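You operate a simulated robot arm through the tools that you are given. There is no shell and no other tool. Be economical: measure what you need, move in short steps, check, and stop when the job is done.

You run a simulated two-armed robot. Do the job below in one go: nothing can be reset, and whatever is moved stays where it is left.

Task
Hold the basin still and sponge out its silt, then fill it with fresh water.
Fine: sponge back; fill it in the sink, to between the FILL and MAX lines; tap off. What is to be rubbed or washed off counts as gone when no trace of it is left.
Where things are to end (x, y in the base frame): blue basin within 60 mm of [610, 590].

It is judged by the outcome, as a careful person would: the job done as asked, and still so three seconds after it is handed in. It fails if anything else is knocked over, pushed out of place, dropped, spilled or broken.

Robot
Two 7-joint arms with two-finger parallel grippers on one trunk, on a base that drives. Base frame: it is fixed to the floor where the robot stands at the start and does not move with it; the origin is under the middle of the robot, x ahead of it, y to its left, z up. Units: mm, degrees, N and s.
The left shoulder is at the start at [70, 134, 1201], the right one opposite. With the tool pointing down near the work surface each hand reaches from about 100 to 640 mm from the robot's upright axis, wherever it stands, measured 20 degrees to its own side. Places, roughly: bowl (14x13x6 cm) [500, -200, 900]; sink [600, 600, 700]; sink tap lever [600, 800, 900]. Payload 1.57 kg a hand.
The tool frame of a hand sits at the grasp point between the pads (the TCP): z along the fingers, y along the line on which they close. The tips reach 30 mm beyond it. Largest opening 80 mm; finger width 17, thickness 12; the body of the gripper, 40 by 82 mm, starts 80 mm behind the TCP.
Orientation is that of the tool frame in the base frame, as [roll, pitch, yaw] about the fixed x, y, z axes, in that order (R = Rz(yaw) Ry(pitch) Rx(roll)). With the fingers straight down and closing along the base's y, the tool's x points along the base's -x, its y along +y and its z along -z.

Tools
- The arms move only by the tool nudge_tool. It takes "left_targets", "right_targets" or both (then of equal length, played together; a hand with none holds still); each is a list of rows, each a list of 7 numbers: the shift along the tool's x, y, z in mm, then the turn, a rotation vector about the tool's x, y, z in degrees, then the finger opening in mm, from 0 to 80. In form: [[x, y, z, rx, ry, rz, hand], ...]. A call has 1 to 12 rows; each row is the pose to reach, as a shift and turn from the pose commanded when the call began, along the tool's axes at that moment. A row lasts 0.2 s, in which the tool goes at most 50 mm and 8.6 degrees; a call with a longer step from one row to the next is refused whole, and so is a gripper value outside its range. A pose out of reach is approached as far as the arm can. The call stops where the force on the tool passes 40 N (or 10 N more than at its start, if that is more) or the arm is blocked; 0.2 s more then pass. Each finger travels about 153 mm/s and halts on what it meets, pressing with about 38 N; the grip force reading is that of the motor and also rises with nothing between the fingers. The clock runs only during rows and for 0.2 s after the last one: add rows that repeat a pose to give the fingers time. The reply holds the time, the measured pose of the TCP, the force on the tool along the base axes, the opening and the grip force, in the units named above and with some noise, with the torque about the TCP (base axes, N m) and any sound that the robot's microphone picked up, and new pictures: "show" is both (left out), scene, wrist or none (wrist: the cameras of the hands that moved).
- Cameras (640 x 400 px; columns grow to the right, rows downward): "scene" is now at [122.9, 21.8, 1428.6]; the picture's right is [0.23, -0.97, 0.00], its down [-0.67, -0.16, -0.72] and it looks along [0.70, 0.16, -0.69] (base axes); focal length 268 px, centre (320, 200). "left" rides on the left gripper at [72, 7, -122] in its tool frame; the picture's right is [-0.09, 1.00, 0.00], its down [-0.84, -0.08, -0.54] and it looks along [-0.54, -0.05, 0.84] (tool axes); focal length 238 px, centre (320, 200). "right" rides on the right gripper at [72, -7, -122] in its tool frame; the picture's right is [0.09, 1.00, 0.00], its down [-0.84, 0.08, -0.54] and it looks along [-0.54, 0.05, 0.84] (tool axes); focal length 238 px, centre (320, 200). There is no depth. A picture from a camera that has moved, and an enlarged one, comes with that camera's place and axes in the base frame and with its lens. The place of the scene camera against the robot may be out by one fixed shift of up to 18 mm in any direction.
- raise_lower(by): slides the trunk up (or, below 0, down) by that many mm; the arms and the scene camera ride with it, the base frame stays. It gives what a move gives, with no picture.
- drive_base(legs): drives the robot by 1 to 6 legs, each [ahead, left, turn to the left] in mm, mm and degrees, along the robot's own axes; the way and the turn of a leg run together, so that a leg with both is an arc; at most 1500 mm and 180 degrees a leg. The arms and the cameras ride along, it lands a little off, and it stops where it bumps. It gives what a move gives, and a new picture of the scene camera.
- pan_tilt(pan, tilt): turns the head with the scene camera to pan (to the left, within 86 degrees either way) and tilt (down, from -29 to 69), counted from straight ahead of the robot. It gives what a move gives, and a new picture of the scene camera.
- zoom(camera, box): a new picture of the part [left, top, right, bottom] of that camera's present view, enlarged. The clock stands still meanwhile.
- finish_job(): hands the job in; it is judged then, once.

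Go step by step. Nothing tells you exact positions but the pictures and the camera data: compare them with the known pose of the tool, close in by small moves and look again before you grip or let go. The budget is 120 turns and 260 pictures, counting those below and the enlarged ones. Unless the task says otherwise, let go and move clear before handing in.

The tools are called after ">>>" by a JSON object that holds its "name" and its "arguments". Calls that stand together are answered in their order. nudge_tool: Moves the arms, as the interface text tells. Its arguments: {"type":"object","properties":{"left_targets":{"type":"array","items":{"type":"array","items":{"type":"number"}}},"right_targets":{"type":"array","items":{"type":"array","items":{"type":"number"}}},"show":{"type":"string","enum":["both","scene","wrist","none"]}},"required":[]} The other tools are called the same way: raise_lower (by) slides the trunk up or down; drive_base (legs) drives the base; pan_tilt (pan, tilt) turns the head that bears the scene camera; zoom (camera, box) takes an enlarged picture of a part of a camera's view; finish_job () hands the job in.

At the start:

```text
time: 0.0
left_ee_pos: [382.2, 404.5, 1169.8]
left_tcp_rot: [180.0, 0.1, 180.0]
left_wrist_force: [0.1, 0.8, 0.1]
left_moment: [-0.02, -0.01, -0.01]
left_gripper_width: 80.1
left_gripper_force: 0.0
right_ee_pos: [447.2, 49.1, 1085.4]
right_tcp_rot: [-179.9, -0.1, 180.0]
right_wrist_force: [-0.5, 0.3, -0.2]
right_moment: [0.0, -0.01, -0.08]
right_gripper_width: 80.2
right_gripper_force: 0.2
trunk travel left (down, up): [-775.0, 165.0]
robot x, y, heading: [3.8, 2.0, 0.1]
head pan, tilt: [13.0, 43.6]
```

scene: 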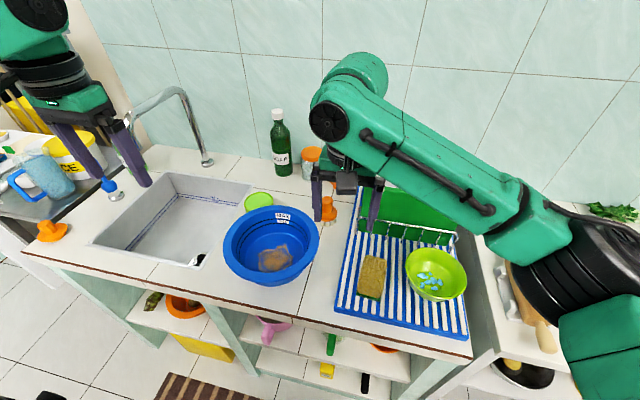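
right: 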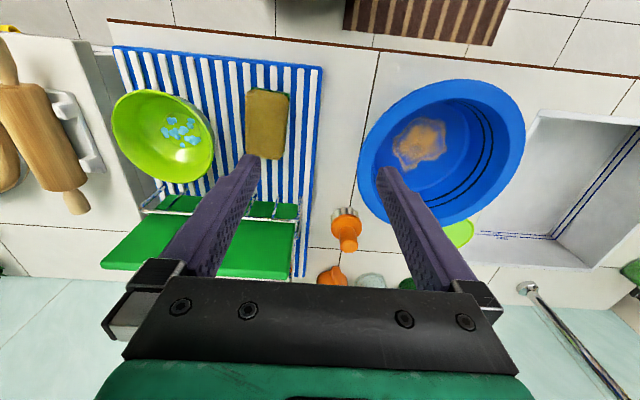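
left: 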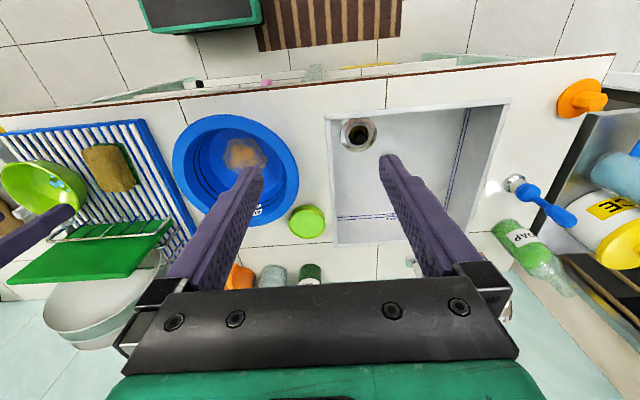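

I see the blue basin with silt on the counter, the sponge on the rack, the sink to the left and a blue lever at its far left. I'll look closer before moving.

>>> {"name": "zoom", "arguments": {"camera": "scene", "box": [200, 160, 480, 335]}}

>>> {"name": "zoom", "arguments": {"camera": "scene", "box": [0, 80, 320, 280]}}

>>> {"name": "zoom", "arguments": {"camera": "left", "box": [160, 80, 640, 380]}}

>>> {"name": "zoom", "arguments": {"camera": "right", "box": [220, 60, 640, 322]}}

```text
2.29 times, centred on (340, 248) of scene
camera zoom: at [122.9, 21.8, 1428.6], right [0.23, -0.97, 0.0], down [-0.67, -0.16, -0.72], along [0.7, 0.16, -0.69], focal length 611 px, centre (274, 91)
```

zoom: 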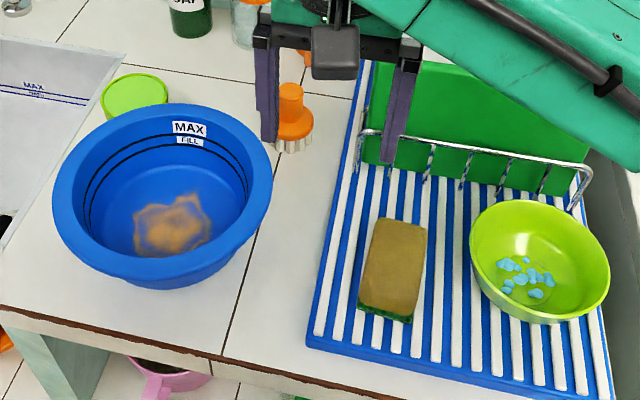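

```text
2.00 times, centred on (160, 180) of scene
camera zoom: at [122.9, 21.8, 1428.6], right [0.23, -0.97, 0.0], down [-0.67, -0.16, -0.72], along [0.7, 0.16, -0.69], focal length 535 px, centre (640, 240)
```

zoom: 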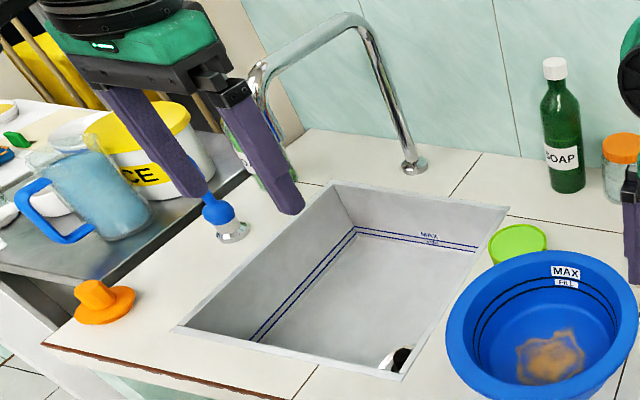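

```text
1.33 times, centred on (400, 230) of left
camera zoom: at [312.9, 410.5, 1290.9], right [0.09, 1.0, 0.0], down [0.84, -0.08, 0.54], along [0.54, -0.05, -0.84], focal length 318 px, centre (213, 160)
```

zoom: 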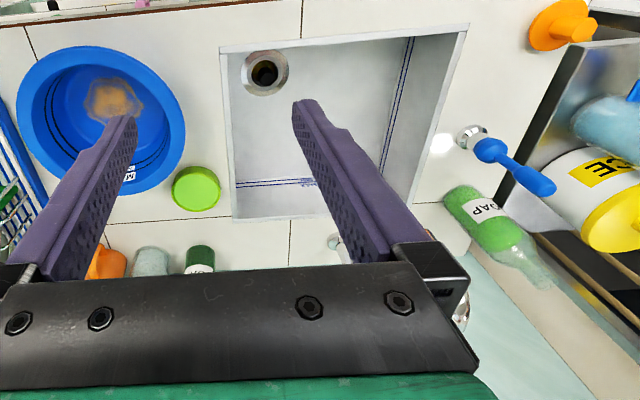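

```text
1.52 times, centred on (430, 191) of right
camera zoom: at [374.0, 42.7, 1207.4], right [-0.09, 1.0, 0.0], down [0.84, 0.08, 0.54], along [0.54, 0.05, -0.84], focal length 363 px, centre (152, 214)
```

zoom: 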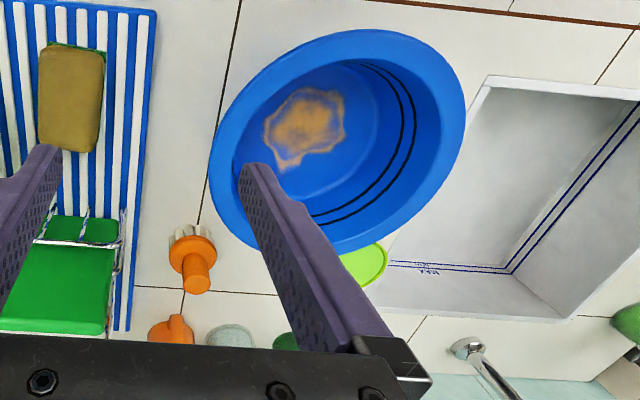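

Triangulating, the counter is at z≈830, the basin centre is near [495, 232] with its rim at about z 880, and the sponge is near [473, -23]. I'll drive left a little so both hands can reach comfortably, and look over.

>>> {"name": "drive_base", "arguments": {"legs": [[0, 110, 0]]}}

```text
time: 1.2
left_ee_pos: [384.3, 510.9, 1169.3]
left_tcp_rot: [180.0, -0.1, -179.9]
left_wrist_force: [0.3, 0.2, -0.1]
left_moment: [0.03, 0.01, 0.01]
left_gripper_width: 80.0
left_gripper_force: 0.1
right_ee_pos: [447.6, 156.2, 1084.9]
right_tcp_rot: [179.9, 0.0, 179.9]
right_wrist_force: [0.5, 0.3, 0.4]
right_moment: [0.02, -0.01, 0.0]
right_gripper_width: 80.0
right_gripper_force: 0.1
trunk travel left (down, up): [-775.0, 165.0]
robot x, y, heading: [1.8, 109.7, -0.2]
head pan, tilt: [13.0, 43.6]
camera scene: at [122.8, 129.1, 1428.6], right [0.22, -0.97, 0.0], down [-0.67, -0.15, -0.72], along [0.71, 0.16, -0.69], focal length 268 px, centre (320, 200)
```

scene: 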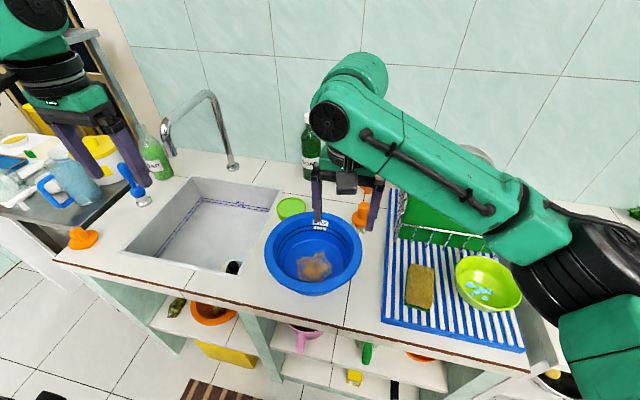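

The basin centre is about [512, 232] with radius ≈120, and the sponge is near [472, -26]. I'll move the left hand above the basin's left rim and the right hand above the sponge.

>>> {"name": "nudge_tool", "arguments": {"left_targets": [[-21, -27, 28, 0, 0, 0, 80], [-42, -54, 56, 0, 0, 0, 80], [-63, -81, 84, 0, 0, 0, 80], [-84, -108, 112, 0, 0, 0, 80], [-105, -135, 140, 0, 0, 0, 80], [-126, -163, 165, 0, 0, 0, 80], [-126, -163, 165, 0, 0, 0, 80]], "right_targets": [[-4, -30, 10, 0, 0, 0, 80], [-8, -60, 20, 0, 0, 0, 80], [-12, -90, 40, 0, 0, 0, 80], [-16, -120, 60, 0, 0, 0, 80], [-20, -150, 80, 0, 0, 0, 80], [-25, -180, 85, 0, 0, 0, 80], [-25, -180, 85, 0, 0, 0, 80]]}}

```text
time: 2.8
left_ee_pos: [508.8, 351.1, 1004.9]
left_tcp_rot: [-179.8, 0.0, -180.0]
left_wrist_force: [-0.2, 0.3, -0.1]
left_moment: [-0.01, 0.0, -0.03]
left_gripper_width: 79.8
left_gripper_force: 0.1
right_ee_pos: [472.3, -22.0, 1000.2]
right_tcp_rot: [-179.9, 0.0, 179.8]
right_wrist_force: [0.2, 0.4, 0.0]
right_moment: [-0.02, -0.02, 0.0]
right_gripper_width: 79.9
right_gripper_force: 0.1
trunk travel left (down, up): [-775.0, 165.0]
robot x, y, heading: [-2.5, 109.5, -0.2]
head pan, tilt: [13.0, 43.6]
camera scene: at [122.1, 132.4, 1428.7], right [0.22, -0.97, 0.0], down [-0.67, -0.16, -0.72], along [0.71, 0.16, -0.69], focal length 268 px, centre (320, 200)
camera right: at [398.6, -28.2, 1122.6], right [-0.09, 1.0, 0.0], down [0.84, 0.08, 0.54], along [0.54, 0.05, -0.84], focal length 238 px, centre (320, 200)
camera left: at [438.2, 357.4, 1125.9], right [0.09, 1.0, 0.0], down [0.84, -0.08, 0.54], along [0.54, -0.05, -0.84], focal length 238 px, centre (320, 200)
```

scene: 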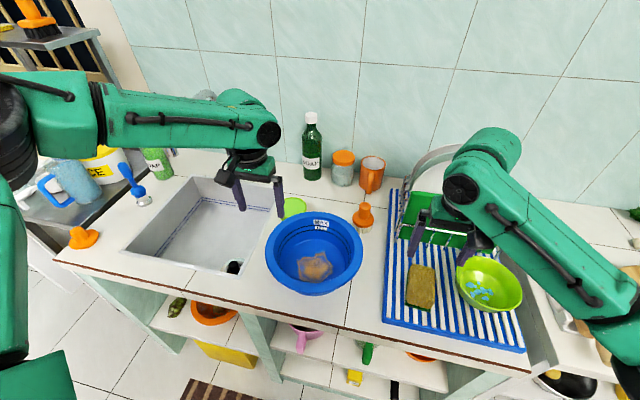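
right: 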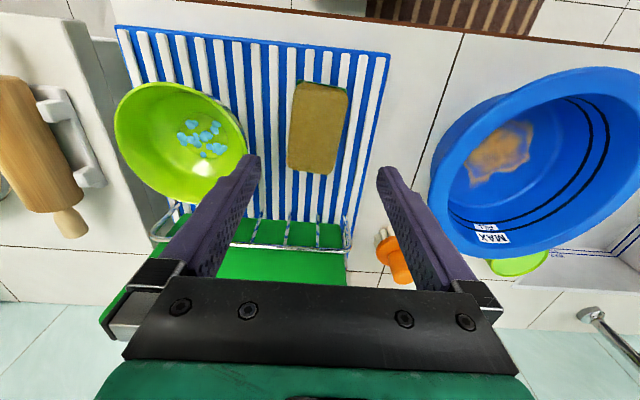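
left: 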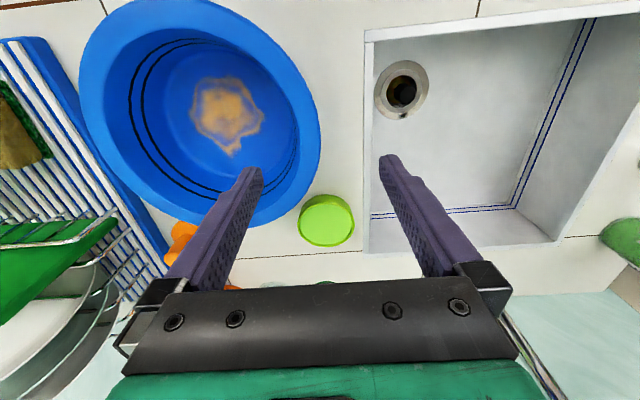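

The rim centre now triangulates to about [485, 233, 879], and the sponge centre to about [474, -24]. I'll lower both hands partway and check alignment.

>>> {"name": "nudge_tool", "arguments": {"left_targets": [[10, -6, 30, 0, 0, 0, 80], [21, -11, 60, 0, 0, 0, 80], [21, -11, 90, 0, 0, 0, 80], [21, -11, 105, 0, 0, 0, 80], [21, -11, 105, 0, 0, 0, 80]], "right_targets": [[0, -1, 25, 0, 0, 0, 80], [-2, -2, 50, 0, 0, 0, 80], [-2, -2, 75, 0, 0, 0, 80], [-2, -2, 90, 0, 0, 0, 80], [-2, -2, 90, 0, 0, 0, 80]]}}

```text
time: 4.0
left_ee_pos: [490.0, 339.8, 899.6]
left_tcp_rot: [-180.0, 0.0, -180.0]
left_wrist_force: [0.1, -0.7, -0.6]
left_moment: [-0.01, -0.01, -0.01]
left_gripper_width: 80.4
left_gripper_force: 0.1
right_ee_pos: [473.8, -24.0, 909.9]
right_tcp_rot: [179.9, 0.0, 179.8]
right_wrist_force: [-0.3, 0.7, 0.1]
right_moment: [0.03, -0.01, 0.0]
right_gripper_width: 80.0
right_gripper_force: 0.1
trunk travel left (down, up): [-775.0, 165.0]
robot x, y, heading: [5.5, 113.4, -0.3]
head pan, tilt: [13.0, 43.6]
camera scene: at [122.4, 131.5, 1428.6], right [0.22, -0.97, 0.0], down [-0.67, -0.16, -0.72], along [0.71, 0.16, -0.69], focal length 268 px, centre (320, 200)
camera right: at [400.8, -29.8, 1032.7], right [-0.09, 1.0, 0.0], down [0.84, 0.08, 0.54], along [0.54, 0.05, -0.84], focal length 238 px, centre (320, 200)
camera left: at [418.4, 345.4, 1020.8], right [0.09, 1.0, 0.0], down [0.84, -0.08, 0.54], along [0.54, -0.05, -0.84], focal length 238 px, centre (320, 200)
```

scene: 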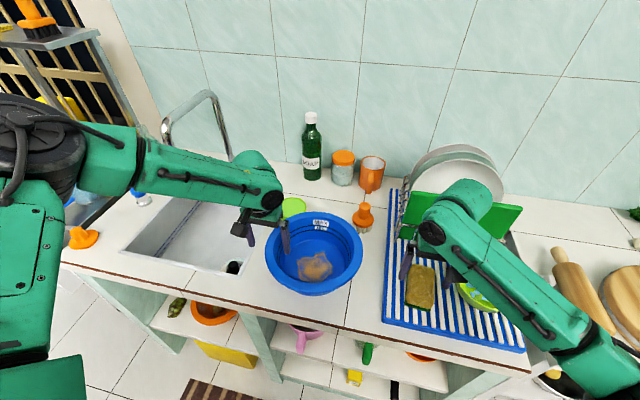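
right: 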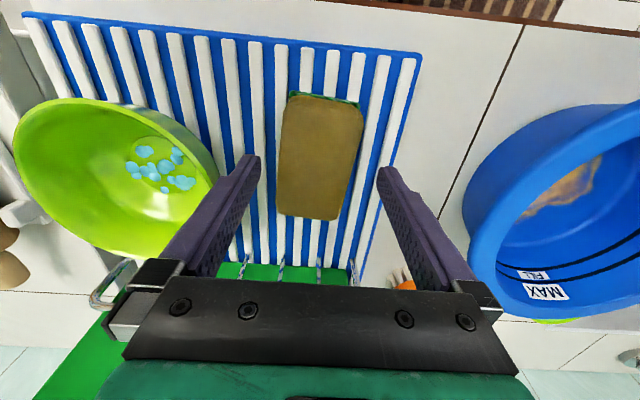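
left: 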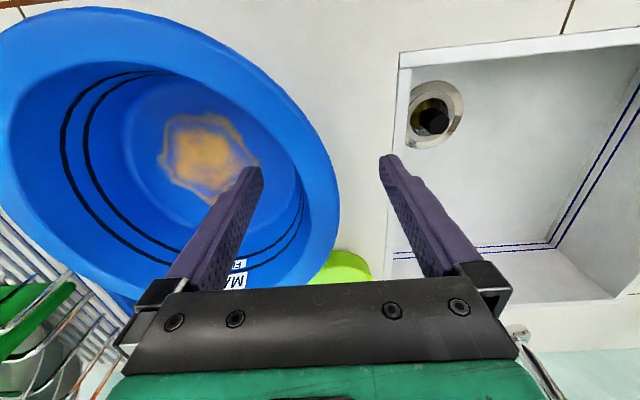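

Both hands are well aligned: the sponge top is at about z 861 and the rim lip at y≈338. Now I'll lower and close both grips.

>>> {"name": "nudge_tool", "arguments": {"left_targets": [[0, 0, 15, 0, 0, 0, 80], [0, 0, 30, 0, 0, 0, 80], [0, 0, 30, 0, 0, 0, 50], [0, 0, 30, 0, 0, 0, 20], [0, 0, 30, 0, 0, 0, 0], [0, 0, 30, 0, 0, 0, 0]], "right_targets": [[-3, -1, 16, 0, 0, 0, 80], [-3, -1, 32, 0, 0, 0, 80], [-3, -1, 32, 0, 0, 0, 60], [-3, -1, 32, 0, 0, 0, 40], [-3, -1, 32, 0, 0, 0, 30], [-3, -1, 32, 0, 0, 0, 30]]}}

```text
time: 5.4
left_ee_pos: [489.9, 338.6, 871.5]
left_tcp_rot: [-179.8, 0.2, -180.0]
left_wrist_force: [3.5, -1.5, 9.5]
left_moment: [-1.88, -0.07, 0.65]
left_gripper_width: 34.3
left_gripper_force: 38.5
right_ee_pos: [476.4, -23.4, 878.6]
right_tcp_rot: [-180.0, 0.1, 179.9]
right_wrist_force: [0.1, -0.8, -0.2]
right_moment: [-0.04, -0.02, 0.01]
right_gripper_width: 55.8
right_gripper_force: 38.2
trunk travel left (down, up): [-775.0, 165.0]
robot x, y, heading: [-0.2, 111.1, -0.3]
head pan, tilt: [13.0, 43.6]
camera scene: at [122.3, 131.1, 1428.8], right [0.22, -0.97, 0.0], down [-0.67, -0.15, -0.72], along [0.71, 0.16, -0.69], focal length 268 px, centre (320, 200)
camera right: at [403.4, -30.7, 1000.5], right [-0.09, 1.0, 0.0], down [0.84, 0.08, 0.54], along [0.54, 0.05, -0.84], focal length 238 px, centre (320, 200)
camera left: at [418.6, 345.0, 991.6], right [0.09, 1.0, 0.0], down [0.83, -0.08, 0.55], along [0.54, -0.05, -0.84], focal length 238 px, centre (320, 200)
```

scene: 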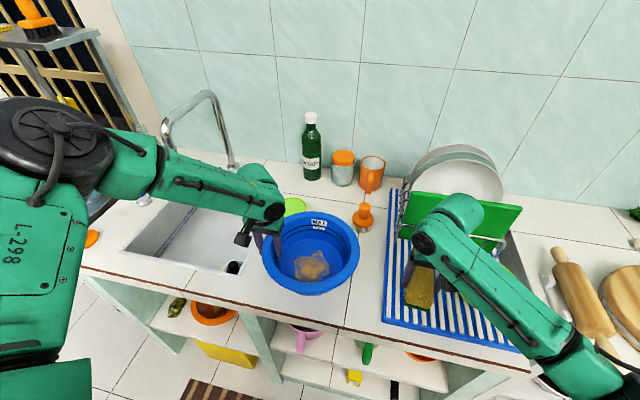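
right: 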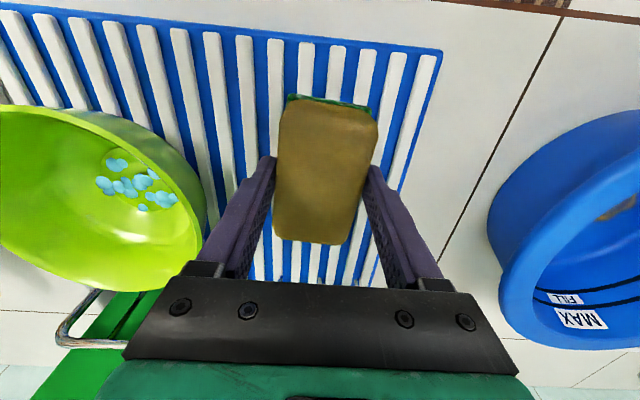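
left: 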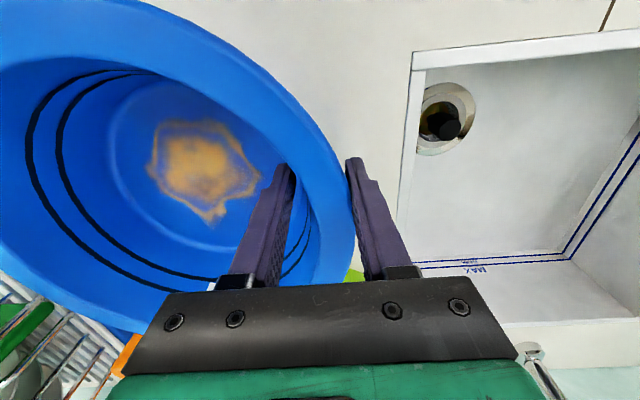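

Both grips hold. I'll lift the sponge and carry it over the basin, then look before lowering.

>>> {"name": "nudge_tool", "arguments": {"right_targets": [[0, 0, -45, 0, 0, 0, 30], [0, 0, -90, 0, 0, 0, 30], [-3, 45, -95, 0, 0, 0, 30], [-6, 90, -95, 0, 0, 0, 30], [-9, 135, -95, 0, 0, 0, 30], [-12, 180, -95, 0, 0, 0, 30], [-14, 225, -95, 0, 0, 0, 30], [-14, 242, -95, 0, 0, 0, 30], [-14, 242, -95, 0, 0, 0, 30]]}}

>>> {"name": "zoom", "arguments": {"camera": "left", "box": [0, 60, 400, 310]}}

```text
time: 7.4
left_ee_pos: [488.5, 339.7, 869.2]
left_tcp_rot: [-180.0, -0.1, 179.9]
left_wrist_force: [1.5, -0.4, 7.0]
left_moment: [-1.56, -0.06, 0.37]
left_gripper_width: 34.2
left_gripper_force: 37.7
right_ee_pos: [490.3, 218.5, 974.3]
right_tcp_rot: [-180.0, 0.0, -180.0]
right_wrist_force: [0.3, -0.4, 0.5]
right_moment: [0.0, -0.02, 0.03]
right_gripper_width: 55.0
right_gripper_force: 38.3
trunk travel left (down, up): [-775.0, 165.0]
robot x, y, heading: [-2.3, 109.7, -0.0]
head pan, tilt: [13.0, 43.6]
camera scene: at [122.0, 131.3, 1428.7], right [0.22, -0.97, 0.0], down [-0.67, -0.15, -0.72], along [0.71, 0.16, -0.69], focal length 268 px, centre (320, 200)
camera right: at [417.4, 211.3, 1095.9], right [-0.09, 1.0, 0.0], down [0.84, 0.08, 0.54], along [0.54, 0.05, -0.84], focal length 238 px, centre (320, 200)
```

scene: 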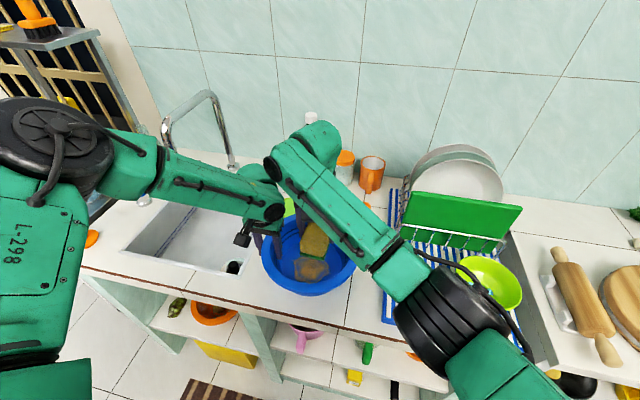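
right: 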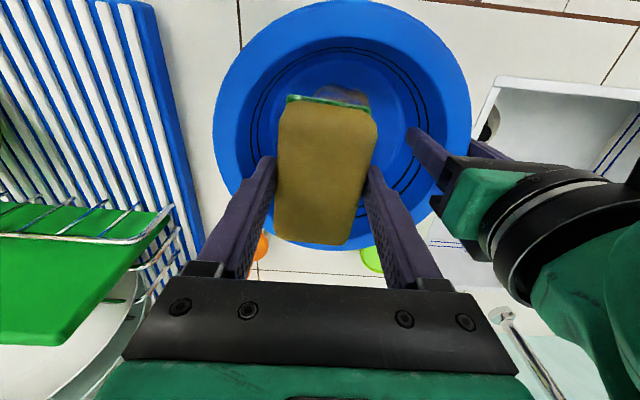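

```text
1.60 times, centred on (200, 185) of left
camera zoom: at [417.7, 345.7, 991.0], right [0.09, 1.0, 0.0], down [0.84, -0.08, 0.54], along [0.54, -0.05, -0.84], focal length 381 px, centre (512, 224)
```

zoom: 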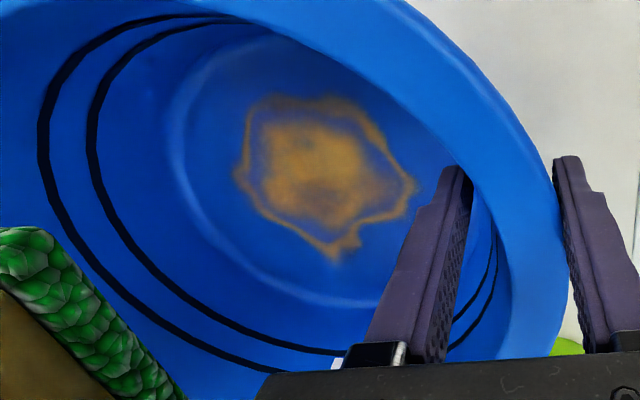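

The silt spans roughly x 455–553, y 189–284, on a floor at about z 806. I'll lower the sponge toward it, stopping short to check contact force.

>>> {"name": "nudge_tool", "arguments": {"right_targets": [[-5, 0, 40, 0, 0, 0, 30], [-10, 0, 80, 0, 0, 0, 30], [-10, 0, 110, 0, 0, 0, 30], [-10, 0, 118, 0, 0, 0, 30], [-10, 0, 118, 0, 0, 0, 30]]}}

```text
time: 8.6
left_ee_pos: [487.4, 340.3, 870.8]
left_tcp_rot: [-180.0, 0.1, 180.0]
left_wrist_force: [0.5, 2.6, 7.7]
left_moment: [-1.26, 0.27, 0.01]
left_gripper_width: 33.9
left_gripper_force: 38.0
right_ee_pos: [500.4, 218.1, 854.9]
right_tcp_rot: [-179.9, -0.1, 179.7]
right_wrist_force: [0.4, -0.5, -0.8]
right_moment: [-0.04, 0.03, 0.0]
right_gripper_width: 54.9
right_gripper_force: 37.6
trunk travel left (down, up): [-775.0, 165.0]
robot x, y, heading: [-2.5, 109.0, -0.1]
head pan, tilt: [13.0, 43.6]
camera scene: at [121.7, 132.0, 1428.7], right [0.22, -0.97, 0.0], down [-0.67, -0.16, -0.72], along [0.71, 0.16, -0.69], focal length 268 px, centre (320, 200)
camera right: at [427.9, 210.7, 977.3], right [-0.09, 1.0, 0.0], down [0.84, 0.07, 0.54], along [0.54, 0.05, -0.84], focal length 238 px, centre (320, 200)
```

scene: 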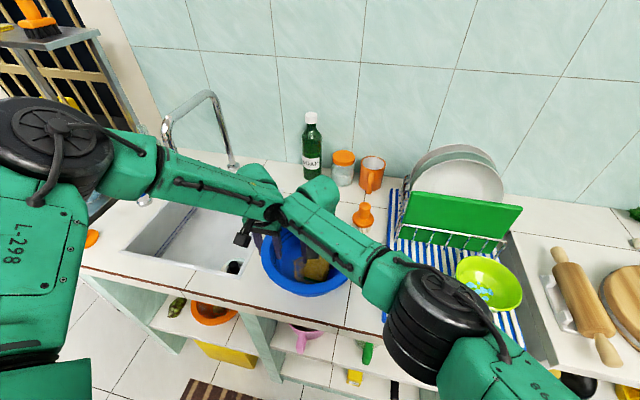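
right: 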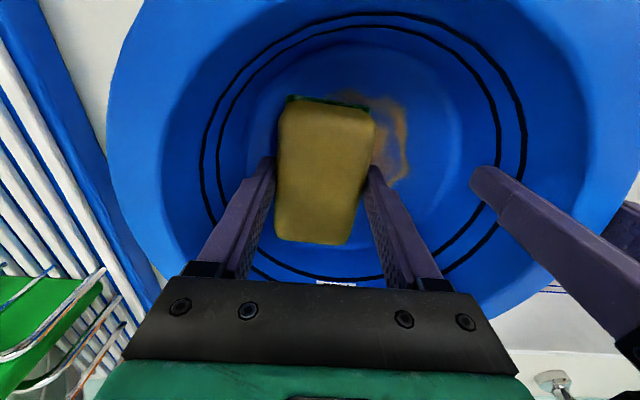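

No contact yet, and silt shows to the right of the sponge. I'll lower in small steps until it presses.

>>> {"name": "nudge_tool", "arguments": {"right_targets": [[0, 0, 4, 0, 0, 0, 30], [0, 0, 8, 0, 0, 0, 30], [0, 0, 8, 0, 0, 0, 30]], "show": "none"}}

```text
time: 9.2
left_ee_pos: [486.5, 340.1, 870.8]
left_tcp_rot: [179.9, 0.1, -179.8]
left_wrist_force: [2.3, 2.1, 2.9]
left_moment: [-1.8, 0.5, 0.1]
left_gripper_width: 33.8
left_gripper_force: 38.1
right_ee_pos: [501.2, 217.3, 853.5]
right_tcp_rot: [-179.9, 0.8, 180.0]
right_wrist_force: [-6.5, -2.8, 18.5]
right_moment: [0.09, 0.06, -0.1]
right_gripper_width: 55.1
right_gripper_force: 38.4
trunk travel left (down, up): [-775.0, 165.0]
robot x, y, heading: [-1.2, 113.6, -0.2]
head pan, tilt: [13.0, 43.6]
stopped in row 3 (right hand): the force on the tool passed its limit at 42 N (the readings are from after the stop); the commanded pose is now the measured one
```

Contact made at about z 853. Now I'll wipe gently in a raster, staying clear of the left finger.

>>> {"name": "nudge_tool", "arguments": {"right_targets": [[0, 0, -1, 0, 0, 0, 30], [0, 12, -1, 0, 0, 0, 30], [0, 24, -1, 0, 0, 0, 30], [0, 12, -1, 0, 0, 0, 30], [0, 0, -1, 0, 0, 0, 30], [0, -10, -1, 0, 0, 0, 30], [0, 0, -1, 0, 0, 0, 30]], "show": "wrist"}}

```text
time: 10.8
left_ee_pos: [486.3, 339.5, 870.3]
left_tcp_rot: [180.0, 0.0, -179.9]
left_wrist_force: [0.6, -4.4, 3.5]
left_moment: [-1.87, 0.32, 0.05]
left_gripper_width: 33.8
left_gripper_force: 38.1
right_ee_pos: [500.9, 216.9, 852.8]
right_tcp_rot: [180.0, 0.6, 179.9]
right_wrist_force: [-0.9, 1.1, 10.9]
right_moment: [0.03, -0.09, -0.02]
right_gripper_width: 55.0
right_gripper_force: 38.5
right hand out of reach, approached as far as the arm can: row 2, 3, 4
trunk travel left (down, up): [-775.0, 165.0]
robot x, y, heading: [3.0, 108.6, -0.4]
head pan, tilt: [13.0, 43.6]
camera right: at [427.3, 210.6, 974.6], right [-0.09, 1.0, 0.0], down [0.83, 0.08, 0.55], along [0.55, 0.05, -0.83], focal length 238 px, centre (320, 200)
```

right: 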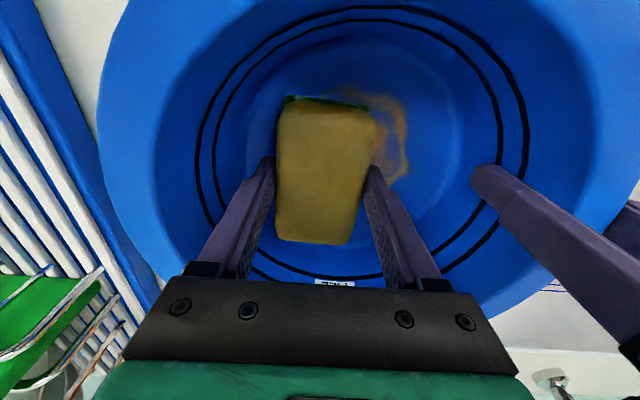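

The right hand is at its reach limit leftward. I'll lift the sponge out, release the basin, shift the robot left about 120 mm, and re-grip.

>>> {"name": "nudge_tool", "arguments": {"left_targets": [[0, 0, 0, 0, 0, 0, 34], [0, 0, 0, 0, 0, 0, 55], [0, 0, 0, 0, 0, 0, 80], [0, 0, 0, 0, 0, 0, 80], [0, 0, -40, 0, 0, 0, 80], [0, 0, -80, 0, 0, 0, 80], [0, 0, -110, 0, 0, 0, 80], [0, 0, -110, 0, 0, 0, 80]], "right_targets": [[0, 0, -30, 0, 0, 0, 30], [0, 0, -60, 0, 0, 0, 30], [0, 0, -90, 0, 0, 0, 30], [0, 0, -120, 0, 0, 0, 30], [0, 0, -120, 0, 0, 0, 30], [0, 0, -120, 0, 0, 0, 30], [0, 0, -120, 0, 0, 0, 30], [0, 0, -120, 0, 0, 0, 30]], "show": "none"}}

>>> {"name": "drive_base", "arguments": {"legs": [[0, 125, 0]]}}

>>> {"name": "pan_tilt", "arguments": {"pan": 25, "tilt": 40}}

```text
time: 12.6
left_ee_pos: [488.6, 340.7, 978.3]
left_tcp_rot: [179.9, -0.2, -179.9]
left_wrist_force: [-0.2, 0.4, -0.4]
left_moment: [-0.03, 0.0, 0.02]
left_gripper_width: 79.9
left_gripper_force: 0.1
right_ee_pos: [503.1, 217.2, 970.9]
right_tcp_rot: [-179.9, 0.5, 179.8]
right_wrist_force: [0.1, -0.4, -0.6]
right_moment: [-0.01, 0.02, 0.0]
right_gripper_width: 54.9
right_gripper_force: 37.8
trunk travel left (down, up): [-775.0, 165.0]
robot x, y, heading: [0.1, 109.5, -0.2]
head pan, tilt: [13.0, 43.6]
```

```text
time: 13.9
left_ee_pos: [488.7, 462.0, 979.1]
left_tcp_rot: [179.8, -0.1, -180.0]
left_wrist_force: [-0.3, -0.5, 0.6]
left_moment: [0.01, 0.03, 0.01]
left_gripper_width: 79.9
left_gripper_force: 0.1
right_ee_pos: [502.9, 339.0, 970.4]
right_tcp_rot: [-179.9, 0.5, 179.8]
right_wrist_force: [0.7, -0.1, -1.7]
right_moment: [0.01, 0.0, 0.0]
right_gripper_width: 54.6
right_gripper_force: 38.1
trunk travel left (down, up): [-775.0, 165.0]
robot x, y, heading: [1.3, 235.5, -0.1]
head pan, tilt: [13.0, 43.6]
camera scene: at [123.3, 253.4, 1428.6], right [0.22, -0.97, 0.0], down [-0.67, -0.15, -0.72], along [0.71, 0.16, -0.69], focal length 268 px, centre (320, 200)
```

scene: 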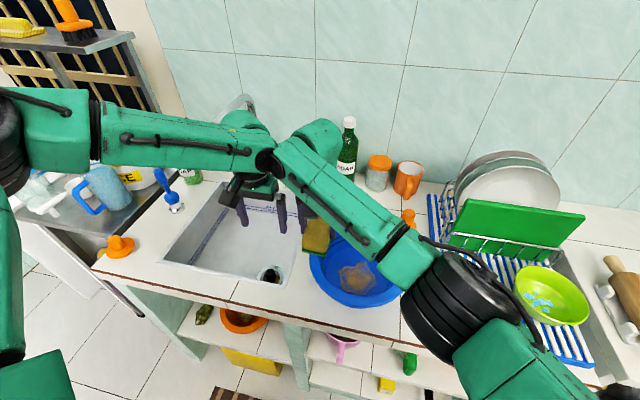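

```text
time: 14.6
left_ee_pos: [489.0, 463.9, 978.6]
left_tcp_rot: [179.9, 0.0, 180.0]
left_wrist_force: [0.2, 0.3, 0.0]
left_moment: [-0.01, -0.01, 0.0]
left_gripper_width: 80.1
left_gripper_force: 0.0
right_ee_pos: [502.9, 341.1, 970.7]
right_tcp_rot: [-179.8, 0.4, 179.8]
right_wrist_force: [0.5, 0.7, 0.2]
right_moment: [0.0, 0.03, -0.04]
right_gripper_width: 54.9
right_gripper_force: 38.3
trunk travel left (down, up): [-775.0, 165.0]
robot x, y, heading: [-0.4, 236.1, -0.2]
head pan, tilt: [25.0, 40.0]
camera scene: at [120.2, 273.5, 1433.9], right [0.42, -0.91, 0.0], down [-0.58, -0.27, -0.77], along [0.69, 0.32, -0.64], focal length 268 px, centre (320, 200)
```

scene: 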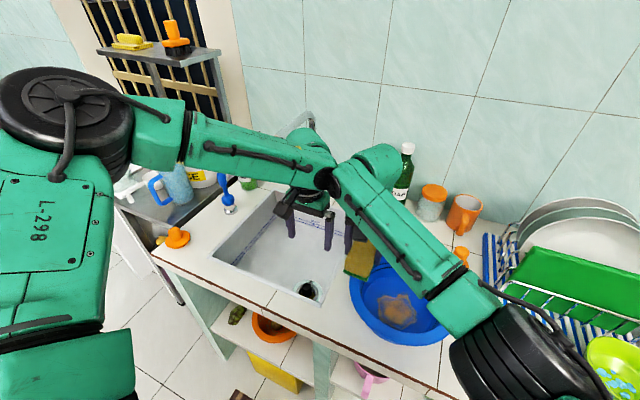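

Now the basin is straight ahead. I'll bring both hands back, turning the left hand 30° to grip the rim's near-left, which leaves the right hand more room.

>>> {"name": "nudge_tool", "arguments": {"left_targets": [[14, -34, 0, 0, 0, -7.5, 80], [29, -68, 0, 0, 0, -15, 80], [43, -102, 0, 0, 0, -22.5, 80], [58, -137, 0, 0, 0, -30, 80], [58, -137, 0, 0, 0, -30, 80]], "right_targets": [[0, -40, 0, 0, 0, 0, 30], [0, -80, 0, 0, 0, 0, 30], [0, -120, 0, 0, 0, 0, 30], [0, -130, 0, 0, 0, 0, 30], [0, -130, 0, 0, 0, 0, 30]]}}

```text
time: 15.8
left_ee_pos: [430.5, 326.0, 978.1]
left_tcp_rot: [179.8, -0.1, -150.0]
left_wrist_force: [0.2, -0.3, 0.0]
left_moment: [0.02, 0.0, -0.01]
left_gripper_width: 80.0
left_gripper_force: 0.0
right_ee_pos: [502.9, 212.0, 972.1]
right_tcp_rot: [-179.7, 0.5, 179.8]
right_wrist_force: [0.6, -0.6, 0.4]
right_moment: [-0.03, -0.01, 0.06]
right_gripper_width: 54.8
right_gripper_force: 38.1
trunk travel left (down, up): [-775.0, 165.0]
robot x, y, heading: [-3.3, 233.8, -0.1]
head pan, tilt: [25.0, 40.0]
camera scene: at [119.9, 273.7, 1433.9], right [0.42, -0.91, 0.0], down [-0.58, -0.27, -0.77], along [0.69, 0.32, -0.64], focal length 268 px, centre (320, 200)
camera right: at [428.9, 205.6, 1094.1], right [-0.09, 1.0, 0.0], down [0.83, 0.08, 0.55], along [0.55, 0.05, -0.84], focal length 238 px, centre (320, 200)
camera left: at [366.6, 294.7, 1098.8], right [-0.42, 0.91, 0.0], down [0.76, 0.35, 0.54], along [0.49, 0.23, -0.84], focal length 238 px, centre (320, 200)
```

scene: 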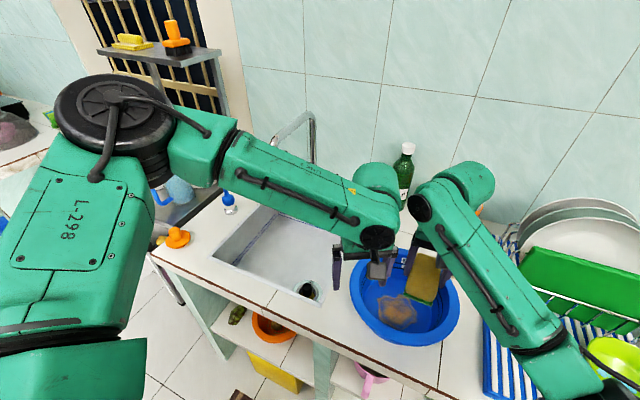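
right: 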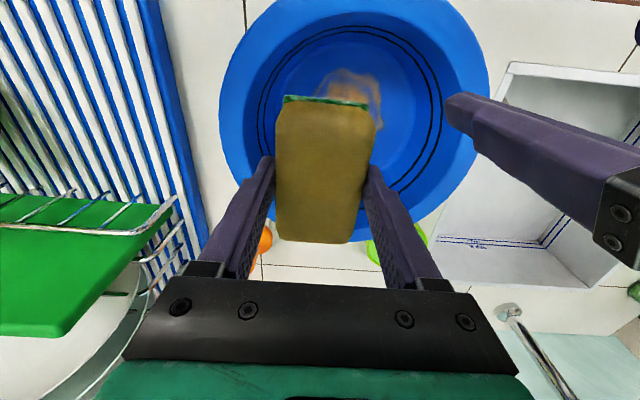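
left: 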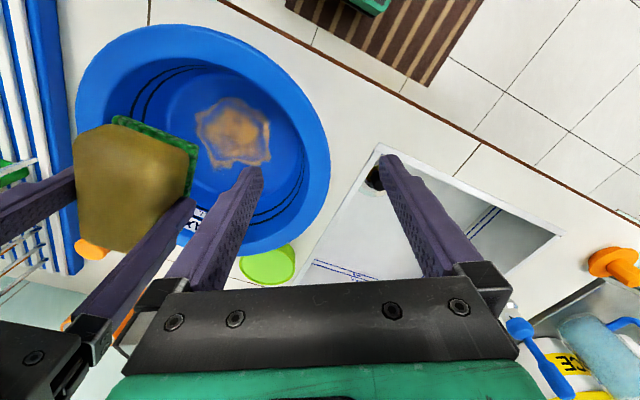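

Alignment on the rim looks right. I'll lower the left hand and close on the rim.

>>> {"name": "nudge_tool", "arguments": {"left_targets": [[0, 0, 40, 0, 0, 0, 80], [0, 0, 80, 0, 0, 0, 80], [0, 0, 108, 0, 0, 0, 80], [0, 0, 108, 0, 0, 0, 55], [0, 0, 108, 0, 0, 0, 30], [0, 0, 108, 0, 0, 0, 0], [0, 0, 108, 0, 0, 0, 0]], "show": "wrist"}}

```text
time: 17.4
left_ee_pos: [414.9, 350.4, 891.2]
left_tcp_rot: [180.0, 0.0, -149.9]
left_wrist_force: [1.3, 0.1, 3.0]
left_moment: [-0.62, -0.41, 0.21]
left_gripper_width: 33.7
left_gripper_force: 38.4
left hand out of reach, approached as far as the arm can: row 2, 3, 4, 5, 6, 7
right_ee_pos: [503.5, 211.5, 973.2]
right_tcp_rot: [-179.9, 0.5, 179.8]
right_wrist_force: [-0.4, 0.0, -0.5]
right_moment: [0.0, 0.02, 0.01]
right_gripper_width: 54.9
right_gripper_force: 38.1
trunk travel left (down, up): [-775.0, 165.0]
robot x, y, heading: [4.0, 234.9, -0.2]
head pan, tilt: [25.0, 40.0]
camera left: at [351.4, 319.3, 1012.1], right [-0.42, 0.91, 0.0], down [0.76, 0.35, 0.54], along [0.49, 0.23, -0.84], focal length 238 px, centre (320, 200)
```

left: 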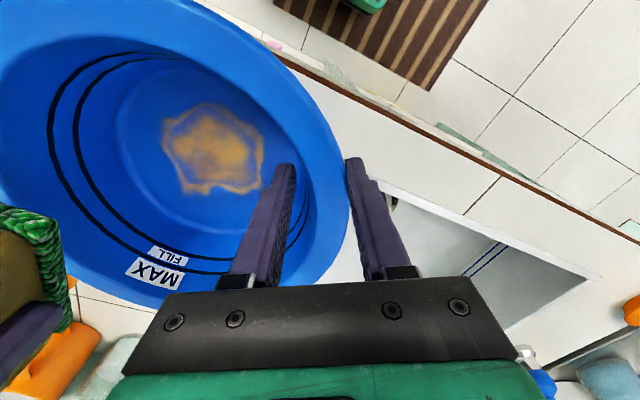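

The left hand was limited by reach and drew the basin a little toward +y, but it holds firmly; silt is now centred near [467, 265]. I'll bring the sponge over it and down.

>>> {"name": "nudge_tool", "arguments": {"right_targets": [[12, 22, 0, 0, 0, 0, 30], [23, 43, 0, 0, 0, 0, 30], [23, 43, 40, 0, 0, 0, 30], [23, 43, 80, 0, 0, 0, 30], [23, 43, 108, 0, 0, 0, 30], [23, 43, 108, 0, 0, 0, 30]]}}

```text
time: 18.8
left_ee_pos: [415.5, 349.8, 891.4]
left_tcp_rot: [179.9, 0.0, -150.0]
left_wrist_force: [1.0, 1.4, 6.1]
left_moment: [-0.79, -0.43, 0.24]
left_gripper_width: 33.6
left_gripper_force: 38.3
right_ee_pos: [479.9, 255.0, 863.4]
right_tcp_rot: [-179.8, 0.5, 179.8]
right_wrist_force: [-1.1, -0.3, 0.0]
right_moment: [-0.02, 0.02, 0.0]
right_gripper_width: 54.8
right_gripper_force: 38.3
trunk travel left (down, up): [-775.0, 165.0]
robot x, y, heading: [1.6, 231.4, -0.3]
head pan, tilt: [25.0, 40.0]
camera scene: at [119.4, 273.0, 1434.0], right [0.42, -0.91, 0.0], down [-0.58, -0.27, -0.77], along [0.7, 0.32, -0.64], focal length 268 px, centre (320, 200)
camera right: at [405.9, 248.1, 985.0], right [-0.09, 1.0, 0.0], down [0.83, 0.08, 0.55], along [0.55, 0.05, -0.84], focal length 238 px, centre (320, 200)
```

scene: 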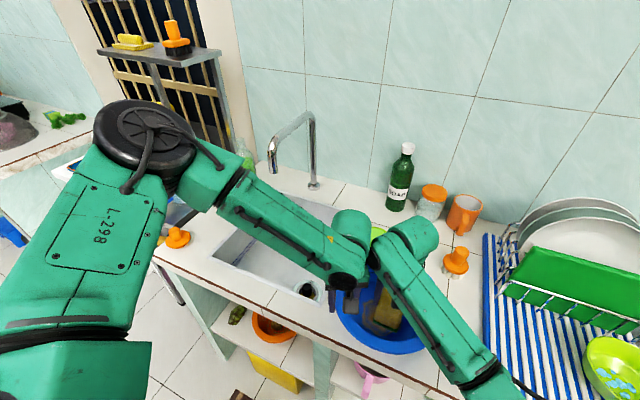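
right: 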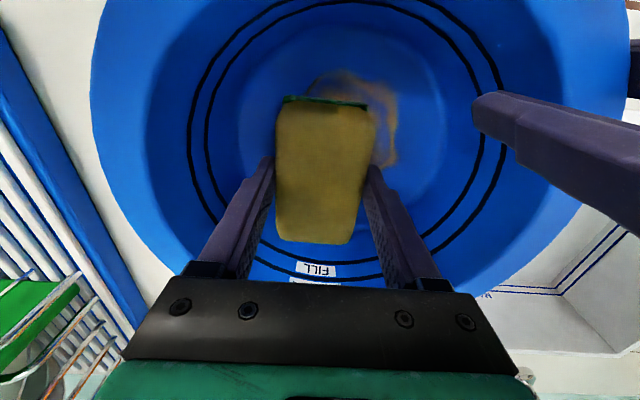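

Silt extends to x≈418 and y≈310. I'll press down and wipe in steps.

>>> {"name": "nudge_tool", "arguments": {"right_targets": [[0, 0, 6, 0, 0, 0, 30], [0, 0, 10, 0, 0, 0, 30], [0, 10, 10, 0, 0, 0, 30], [0, 20, 10, 0, 0, 0, 30], [0, 10, 10, 0, 0, 0, 30], [0, -5, 10, 0, 0, 0, 30], [0, -15, 10, 0, 0, 0, 30], [0, 0, 10, 0, 0, 0, 30]], "show": "wrist"}}

```text
time: 20.6
left_ee_pos: [415.9, 349.8, 890.9]
left_tcp_rot: [-179.9, 0.0, -150.1]
left_wrist_force: [-0.5, -2.4, 2.6]
left_moment: [-0.94, -0.55, -0.18]
left_gripper_width: 33.1
left_gripper_force: 37.7
right_ee_pos: [480.5, 255.5, 852.8]
right_tcp_rot: [-179.9, 0.4, 179.9]
right_wrist_force: [-0.8, -0.2, 0.9]
right_moment: [0.03, -0.04, -0.01]
right_gripper_width: 54.6
right_gripper_force: 38.3
trunk travel left (down, up): [-775.0, 165.0]
robot x, y, heading: [0.4, 235.4, -0.2]
head pan, tilt: [25.0, 40.0]
camera right: at [406.3, 248.5, 975.0], right [-0.09, 1.0, 0.0], down [0.83, 0.08, 0.55], along [0.55, 0.05, -0.84], focal length 238 px, centre (320, 200)
```

right: 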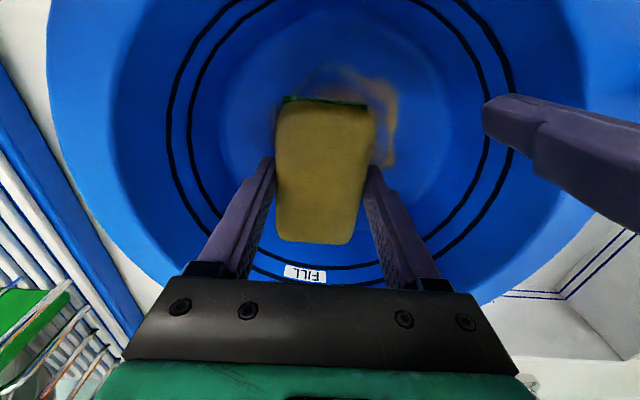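

There's almost no pressing force, so I'll press a few mm more and wipe again.

>>> {"name": "nudge_tool", "arguments": {"right_targets": [[0, 0, 2, 0, 0, 0, 30], [0, 0, 4, 0, 0, 0, 30], [0, 10, 4, 0, 0, 0, 30], [0, 20, 4, 0, 0, 0, 30], [10, 20, 4, 0, 0, 0, 30], [10, 8, 4, 0, 0, 0, 30], [10, -5, 4, 0, 0, 0, 30], [10, -18, 4, 0, 0, 0, 30], [0, -18, 4, 0, 0, 0, 30], [0, -5, 4, 0, 0, 0, 30], [0, 0, 4, 0, 0, 0, 30]], "show": "wrist"}}

```text
time: 21.7
left_ee_pos: [416.3, 358.3, 890.3]
left_tcp_rot: [179.7, 0.4, -148.0]
left_wrist_force: [-3.8, 1.6, 15.5]
left_moment: [-1.44, -0.47, 0.1]
left_gripper_width: 33.0
left_gripper_force: 37.6
right_ee_pos: [482.4, 264.3, 852.0]
right_tcp_rot: [179.9, 0.9, 178.8]
right_wrist_force: [-3.3, -0.3, 8.3]
right_moment: [-0.15, 0.19, -0.11]
right_gripper_width: 54.8
right_gripper_force: 38.3
trunk travel left (down, up): [-775.0, 165.0]
robot x, y, heading: [0.2, 231.0, -0.1]
head pan, tilt: [25.0, 40.0]
stopped in row 5 (left hand): the force on the tool passed its limit at 45 N (the readings are from after the stop); the commanded pose is now the measured one
camera right: at [407.9, 258.2, 973.9], right [-0.07, 1.0, 0.0], down [0.83, 0.06, 0.55], along [0.55, 0.04, -0.83], focal length 238 px, centre (320, 200)
```

right: 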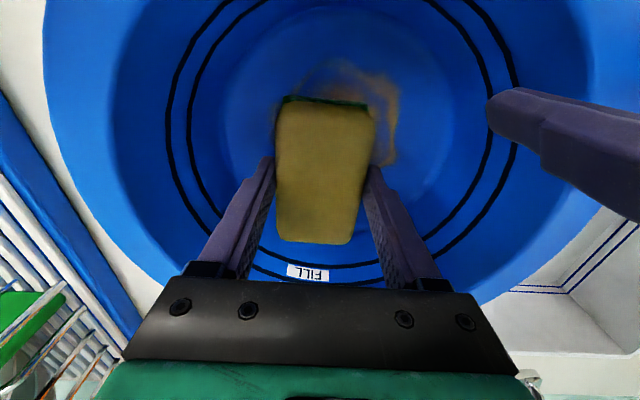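

The basin was dragged slightly, since the two grippers crowd each other. I'll lift both, turn the sponge hand 90° so its narrow side faces the left hand, and turn the left hand straight again.

>>> {"name": "nudge_tool", "arguments": {"left_targets": [[0, 0, 0, 0, 0, 0, 34], [0, 0, 0, 0, 0, 0, 55], [0, 0, 0, 0, 0, 0, 80], [0, 0, 0, 0, 0, 0, 80], [0, 0, -40, 0, 0, 0, 80], [0, 0, -80, 0, 0, 0, 80], [0, 0, -100, 0, 0, 0, 80], [0, 0, -100, 0, 0, 0, 80]], "right_targets": [[0, 0, -30, 0, 0, 0, 30], [0, -10, -60, 0, 0, 0, 30], [0, -20, -90, 0, 0, 0, 30], [0, -30, -120, 0, 0, 0, 30], [0, -50, -120, 0, 0, -8, 30], [0, -50, -120, 0, 0, -16, 30], [0, -50, -120, 0, 0, -24, 30], [0, -50, -120, 0, 0, -32, 30]], "show": "none"}}

>>> {"name": "nudge_tool", "arguments": {"left_targets": [[-10, 0, 0, 0, 0, 7.5, 80], [-20, 0, 0, 0, 0, 15, 80], [-35, 0, 0, 0, 0, 22.5, 80], [-50, 0, 0, 0, 0, 28, 80], [-50, 0, 0, 0, 0, 28, 80], [-50, 0, 0, 0, 0, 28, 80], [-50, 0, 0, 0, 0, 28, 80], [-50, 0, 0, 0, 0, 28, 80]], "right_targets": [[0, 0, 0, 0, 0, -8, 30], [0, 0, 0, 0, 0, -16, 30], [0, 0, 0, 0, 0, -24, 30], [0, 0, 0, 0, 0, -32, 30], [0, 0, 0, 0, 0, -40, 30], [0, 0, 0, 0, 0, -48, 30], [0, 0, 0, 0, 0, -56, 30], [0, 0, 0, 0, 0, -56, 30]]}}

```text
time: 23.5
left_ee_pos: [419.3, 359.4, 988.5]
left_tcp_rot: [179.4, 0.1, -148.2]
left_wrist_force: [-0.3, -0.8, -0.3]
left_moment: [-0.01, 0.0, 0.01]
left_gripper_width: 80.2
left_gripper_force: 0.0
right_ee_pos: [484.0, 214.7, 969.3]
right_tcp_rot: [-179.7, 0.4, -149.1]
right_wrist_force: [0.9, -0.2, -0.9]
right_moment: [0.03, 0.0, 0.03]
right_gripper_width: 54.6
right_gripper_force: 38.3
trunk travel left (down, up): [-775.0, 165.0]
robot x, y, heading: [1.8, 234.5, -0.1]
head pan, tilt: [25.0, 40.0]
```

```text
time: 25.3
left_ee_pos: [462.6, 385.3, 987.6]
left_tcp_rot: [179.5, -0.2, -176.2]
left_wrist_force: [-0.9, -0.5, -0.2]
left_moment: [-0.01, -0.02, 0.01]
left_gripper_width: 80.0
left_gripper_force: 0.1
right_ee_pos: [482.7, 214.9, 970.1]
right_tcp_rot: [-179.4, 0.0, -93.1]
right_wrist_force: [0.8, 0.8, -0.1]
right_moment: [-0.01, 0.01, -0.02]
right_gripper_width: 54.7
right_gripper_force: 37.7
trunk travel left (down, up): [-775.0, 165.0]
robot x, y, heading: [-1.9, 231.6, -0.6]
head pan, tilt: [25.0, 40.0]
camera scene: at [120.0, 272.4, 1433.9], right [0.42, -0.91, 0.0], down [-0.58, -0.27, -0.77], along [0.7, 0.32, -0.64], focal length 268 px, centre (320, 200)
camera right: at [483.6, 142.6, 1091.8], right [-1.0, -0.04, -0.01], down [-0.04, 0.84, 0.54], along [-0.01, 0.54, -0.84], focal length 238 px, centre (320, 200)
camera left: at [391.6, 385.8, 1109.7], right [0.03, 1.0, 0.01], down [0.84, -0.03, 0.54], along [0.54, -0.01, -0.84], focal length 238 px, centre (320, 200)
```

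scene: 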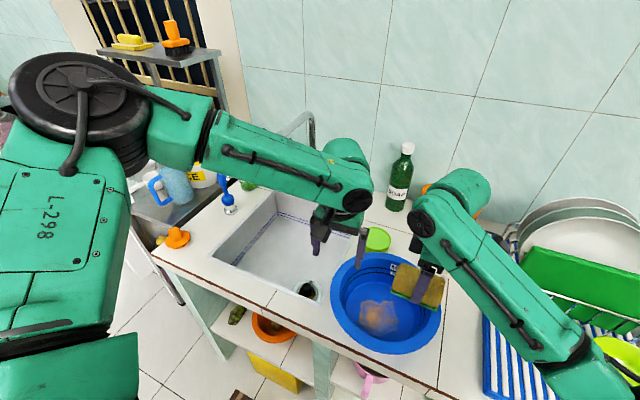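
right: 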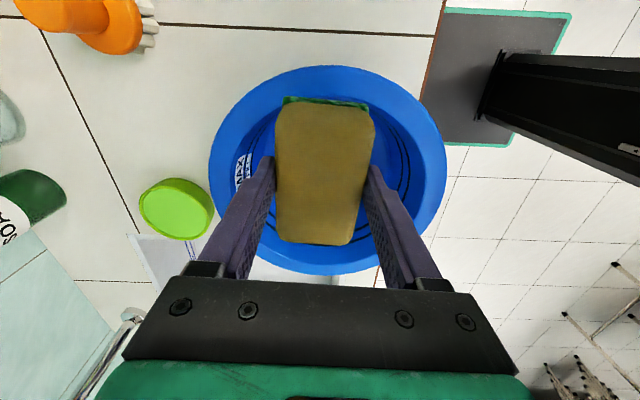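
left: 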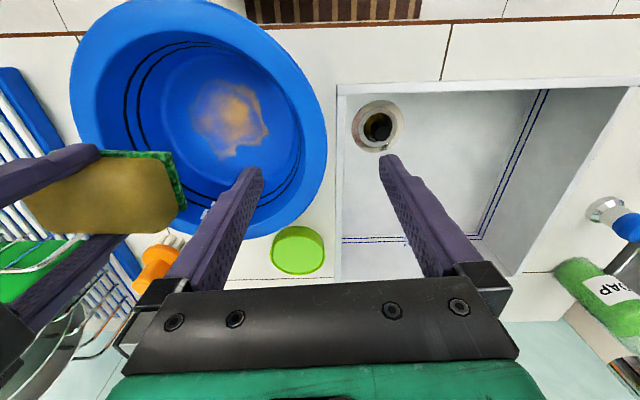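

The basin centre is now about [474, 275]. I'll grip its left rim straight on with the left hand.

>>> {"name": "nudge_tool", "arguments": {"left_targets": [[-8, -2, 40, 0, 0, 0, 80], [-8, -2, 80, 0, 0, 0, 80], [-8, -2, 116, 0, 0, 0, 80], [-8, -2, 116, 0, 0, 0, 80]], "show": "wrist"}}

```text
time: 26.3
left_ee_pos: [457.6, 396.3, 883.3]
left_tcp_rot: [179.5, -0.2, -176.2]
left_wrist_force: [-0.4, -0.8, 0.4]
left_moment: [0.03, 0.0, 0.0]
left_gripper_width: 80.3
left_gripper_force: 0.1
left hand out of reach, approached as far as the arm can: row 3, 4
right_ee_pos: [482.8, 214.6, 969.0]
right_tcp_rot: [-179.5, 0.1, -93.3]
right_wrist_force: [-0.5, 0.1, -1.4]
right_moment: [0.02, -0.02, -0.02]
right_gripper_width: 54.8
right_gripper_force: 37.7
trunk travel left (down, up): [-775.0, 165.0]
robot x, y, heading: [-0.5, 234.9, -0.3]
head pan, tilt: [25.0, 40.0]
camera left: at [387.7, 395.6, 1004.2], right [0.03, 1.0, 0.01], down [0.84, -0.03, 0.54], along [0.54, -0.01, -0.84], focal length 238 px, centre (320, 200)
```

left: 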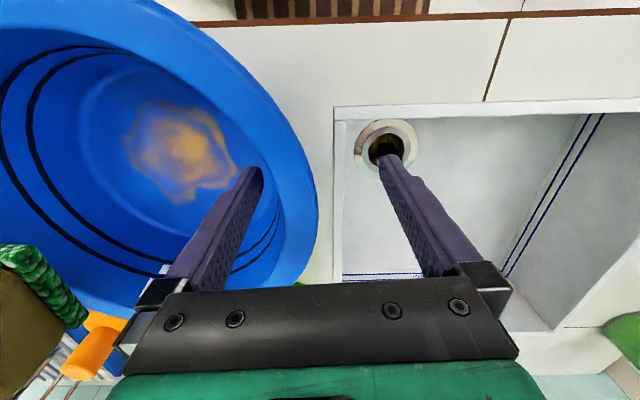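

The left arm is cramped this close in. I'll raise it and back the robot off 70 mm for a better reach.

>>> {"name": "nudge_tool", "arguments": {"left_targets": [[0, 0, -40, 0, 0, 0, 80], [0, 0, -80, 0, 0, 0, 80], [0, 0, -100, 0, 0, 0, 80], [0, 0, -100, 0, 0, 0, 80]], "show": "none"}}

>>> {"name": "drive_base", "arguments": {"legs": [[-75, -20, 0]]}}

```text
time: 27.3
left_ee_pos: [459.7, 394.4, 983.5]
left_tcp_rot: [179.4, -0.2, -176.2]
left_wrist_force: [-0.1, 0.1, -0.5]
left_moment: [0.02, -0.01, 0.01]
left_gripper_width: 79.9
left_gripper_force: 0.0
right_ee_pos: [482.8, 215.0, 969.0]
right_tcp_rot: [-179.5, 0.0, -93.3]
right_wrist_force: [-1.0, 0.1, -0.7]
right_moment: [0.0, -0.02, -0.01]
right_gripper_width: 54.7
right_gripper_force: 37.6
trunk travel left (down, up): [-775.0, 165.0]
robot x, y, heading: [1.7, 232.0, -0.3]
head pan, tilt: [25.0, 40.0]
```

```text
time: 28.3
left_ee_pos: [385.8, 376.5, 982.8]
left_tcp_rot: [179.5, -0.4, -176.2]
left_wrist_force: [0.3, -0.4, 0.0]
left_moment: [-0.02, 0.02, 0.01]
left_gripper_width: 79.9
left_gripper_force: 0.1
right_ee_pos: [410.6, 195.2, 967.9]
right_tcp_rot: [-179.6, -0.1, -93.2]
right_wrist_force: [-0.2, 0.0, -0.3]
right_moment: [0.0, 0.02, 0.0]
right_gripper_width: 54.7
right_gripper_force: 38.0
trunk travel left (down, up): [-775.0, 165.0]
robot x, y, heading: [-73.2, 211.5, -0.1]
head pan, tilt: [25.0, 40.0]
camera scene: at [48.5, 253.8, 1433.5], right [0.42, -0.91, 0.0], down [-0.59, -0.27, -0.76], along [0.69, 0.32, -0.64], focal length 268 px, centre (320, 200)
```

scene: 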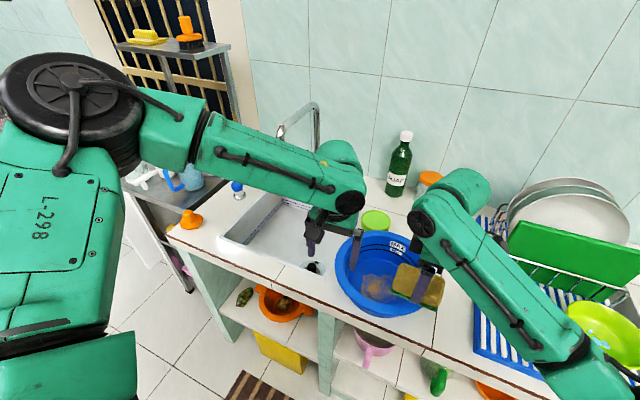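

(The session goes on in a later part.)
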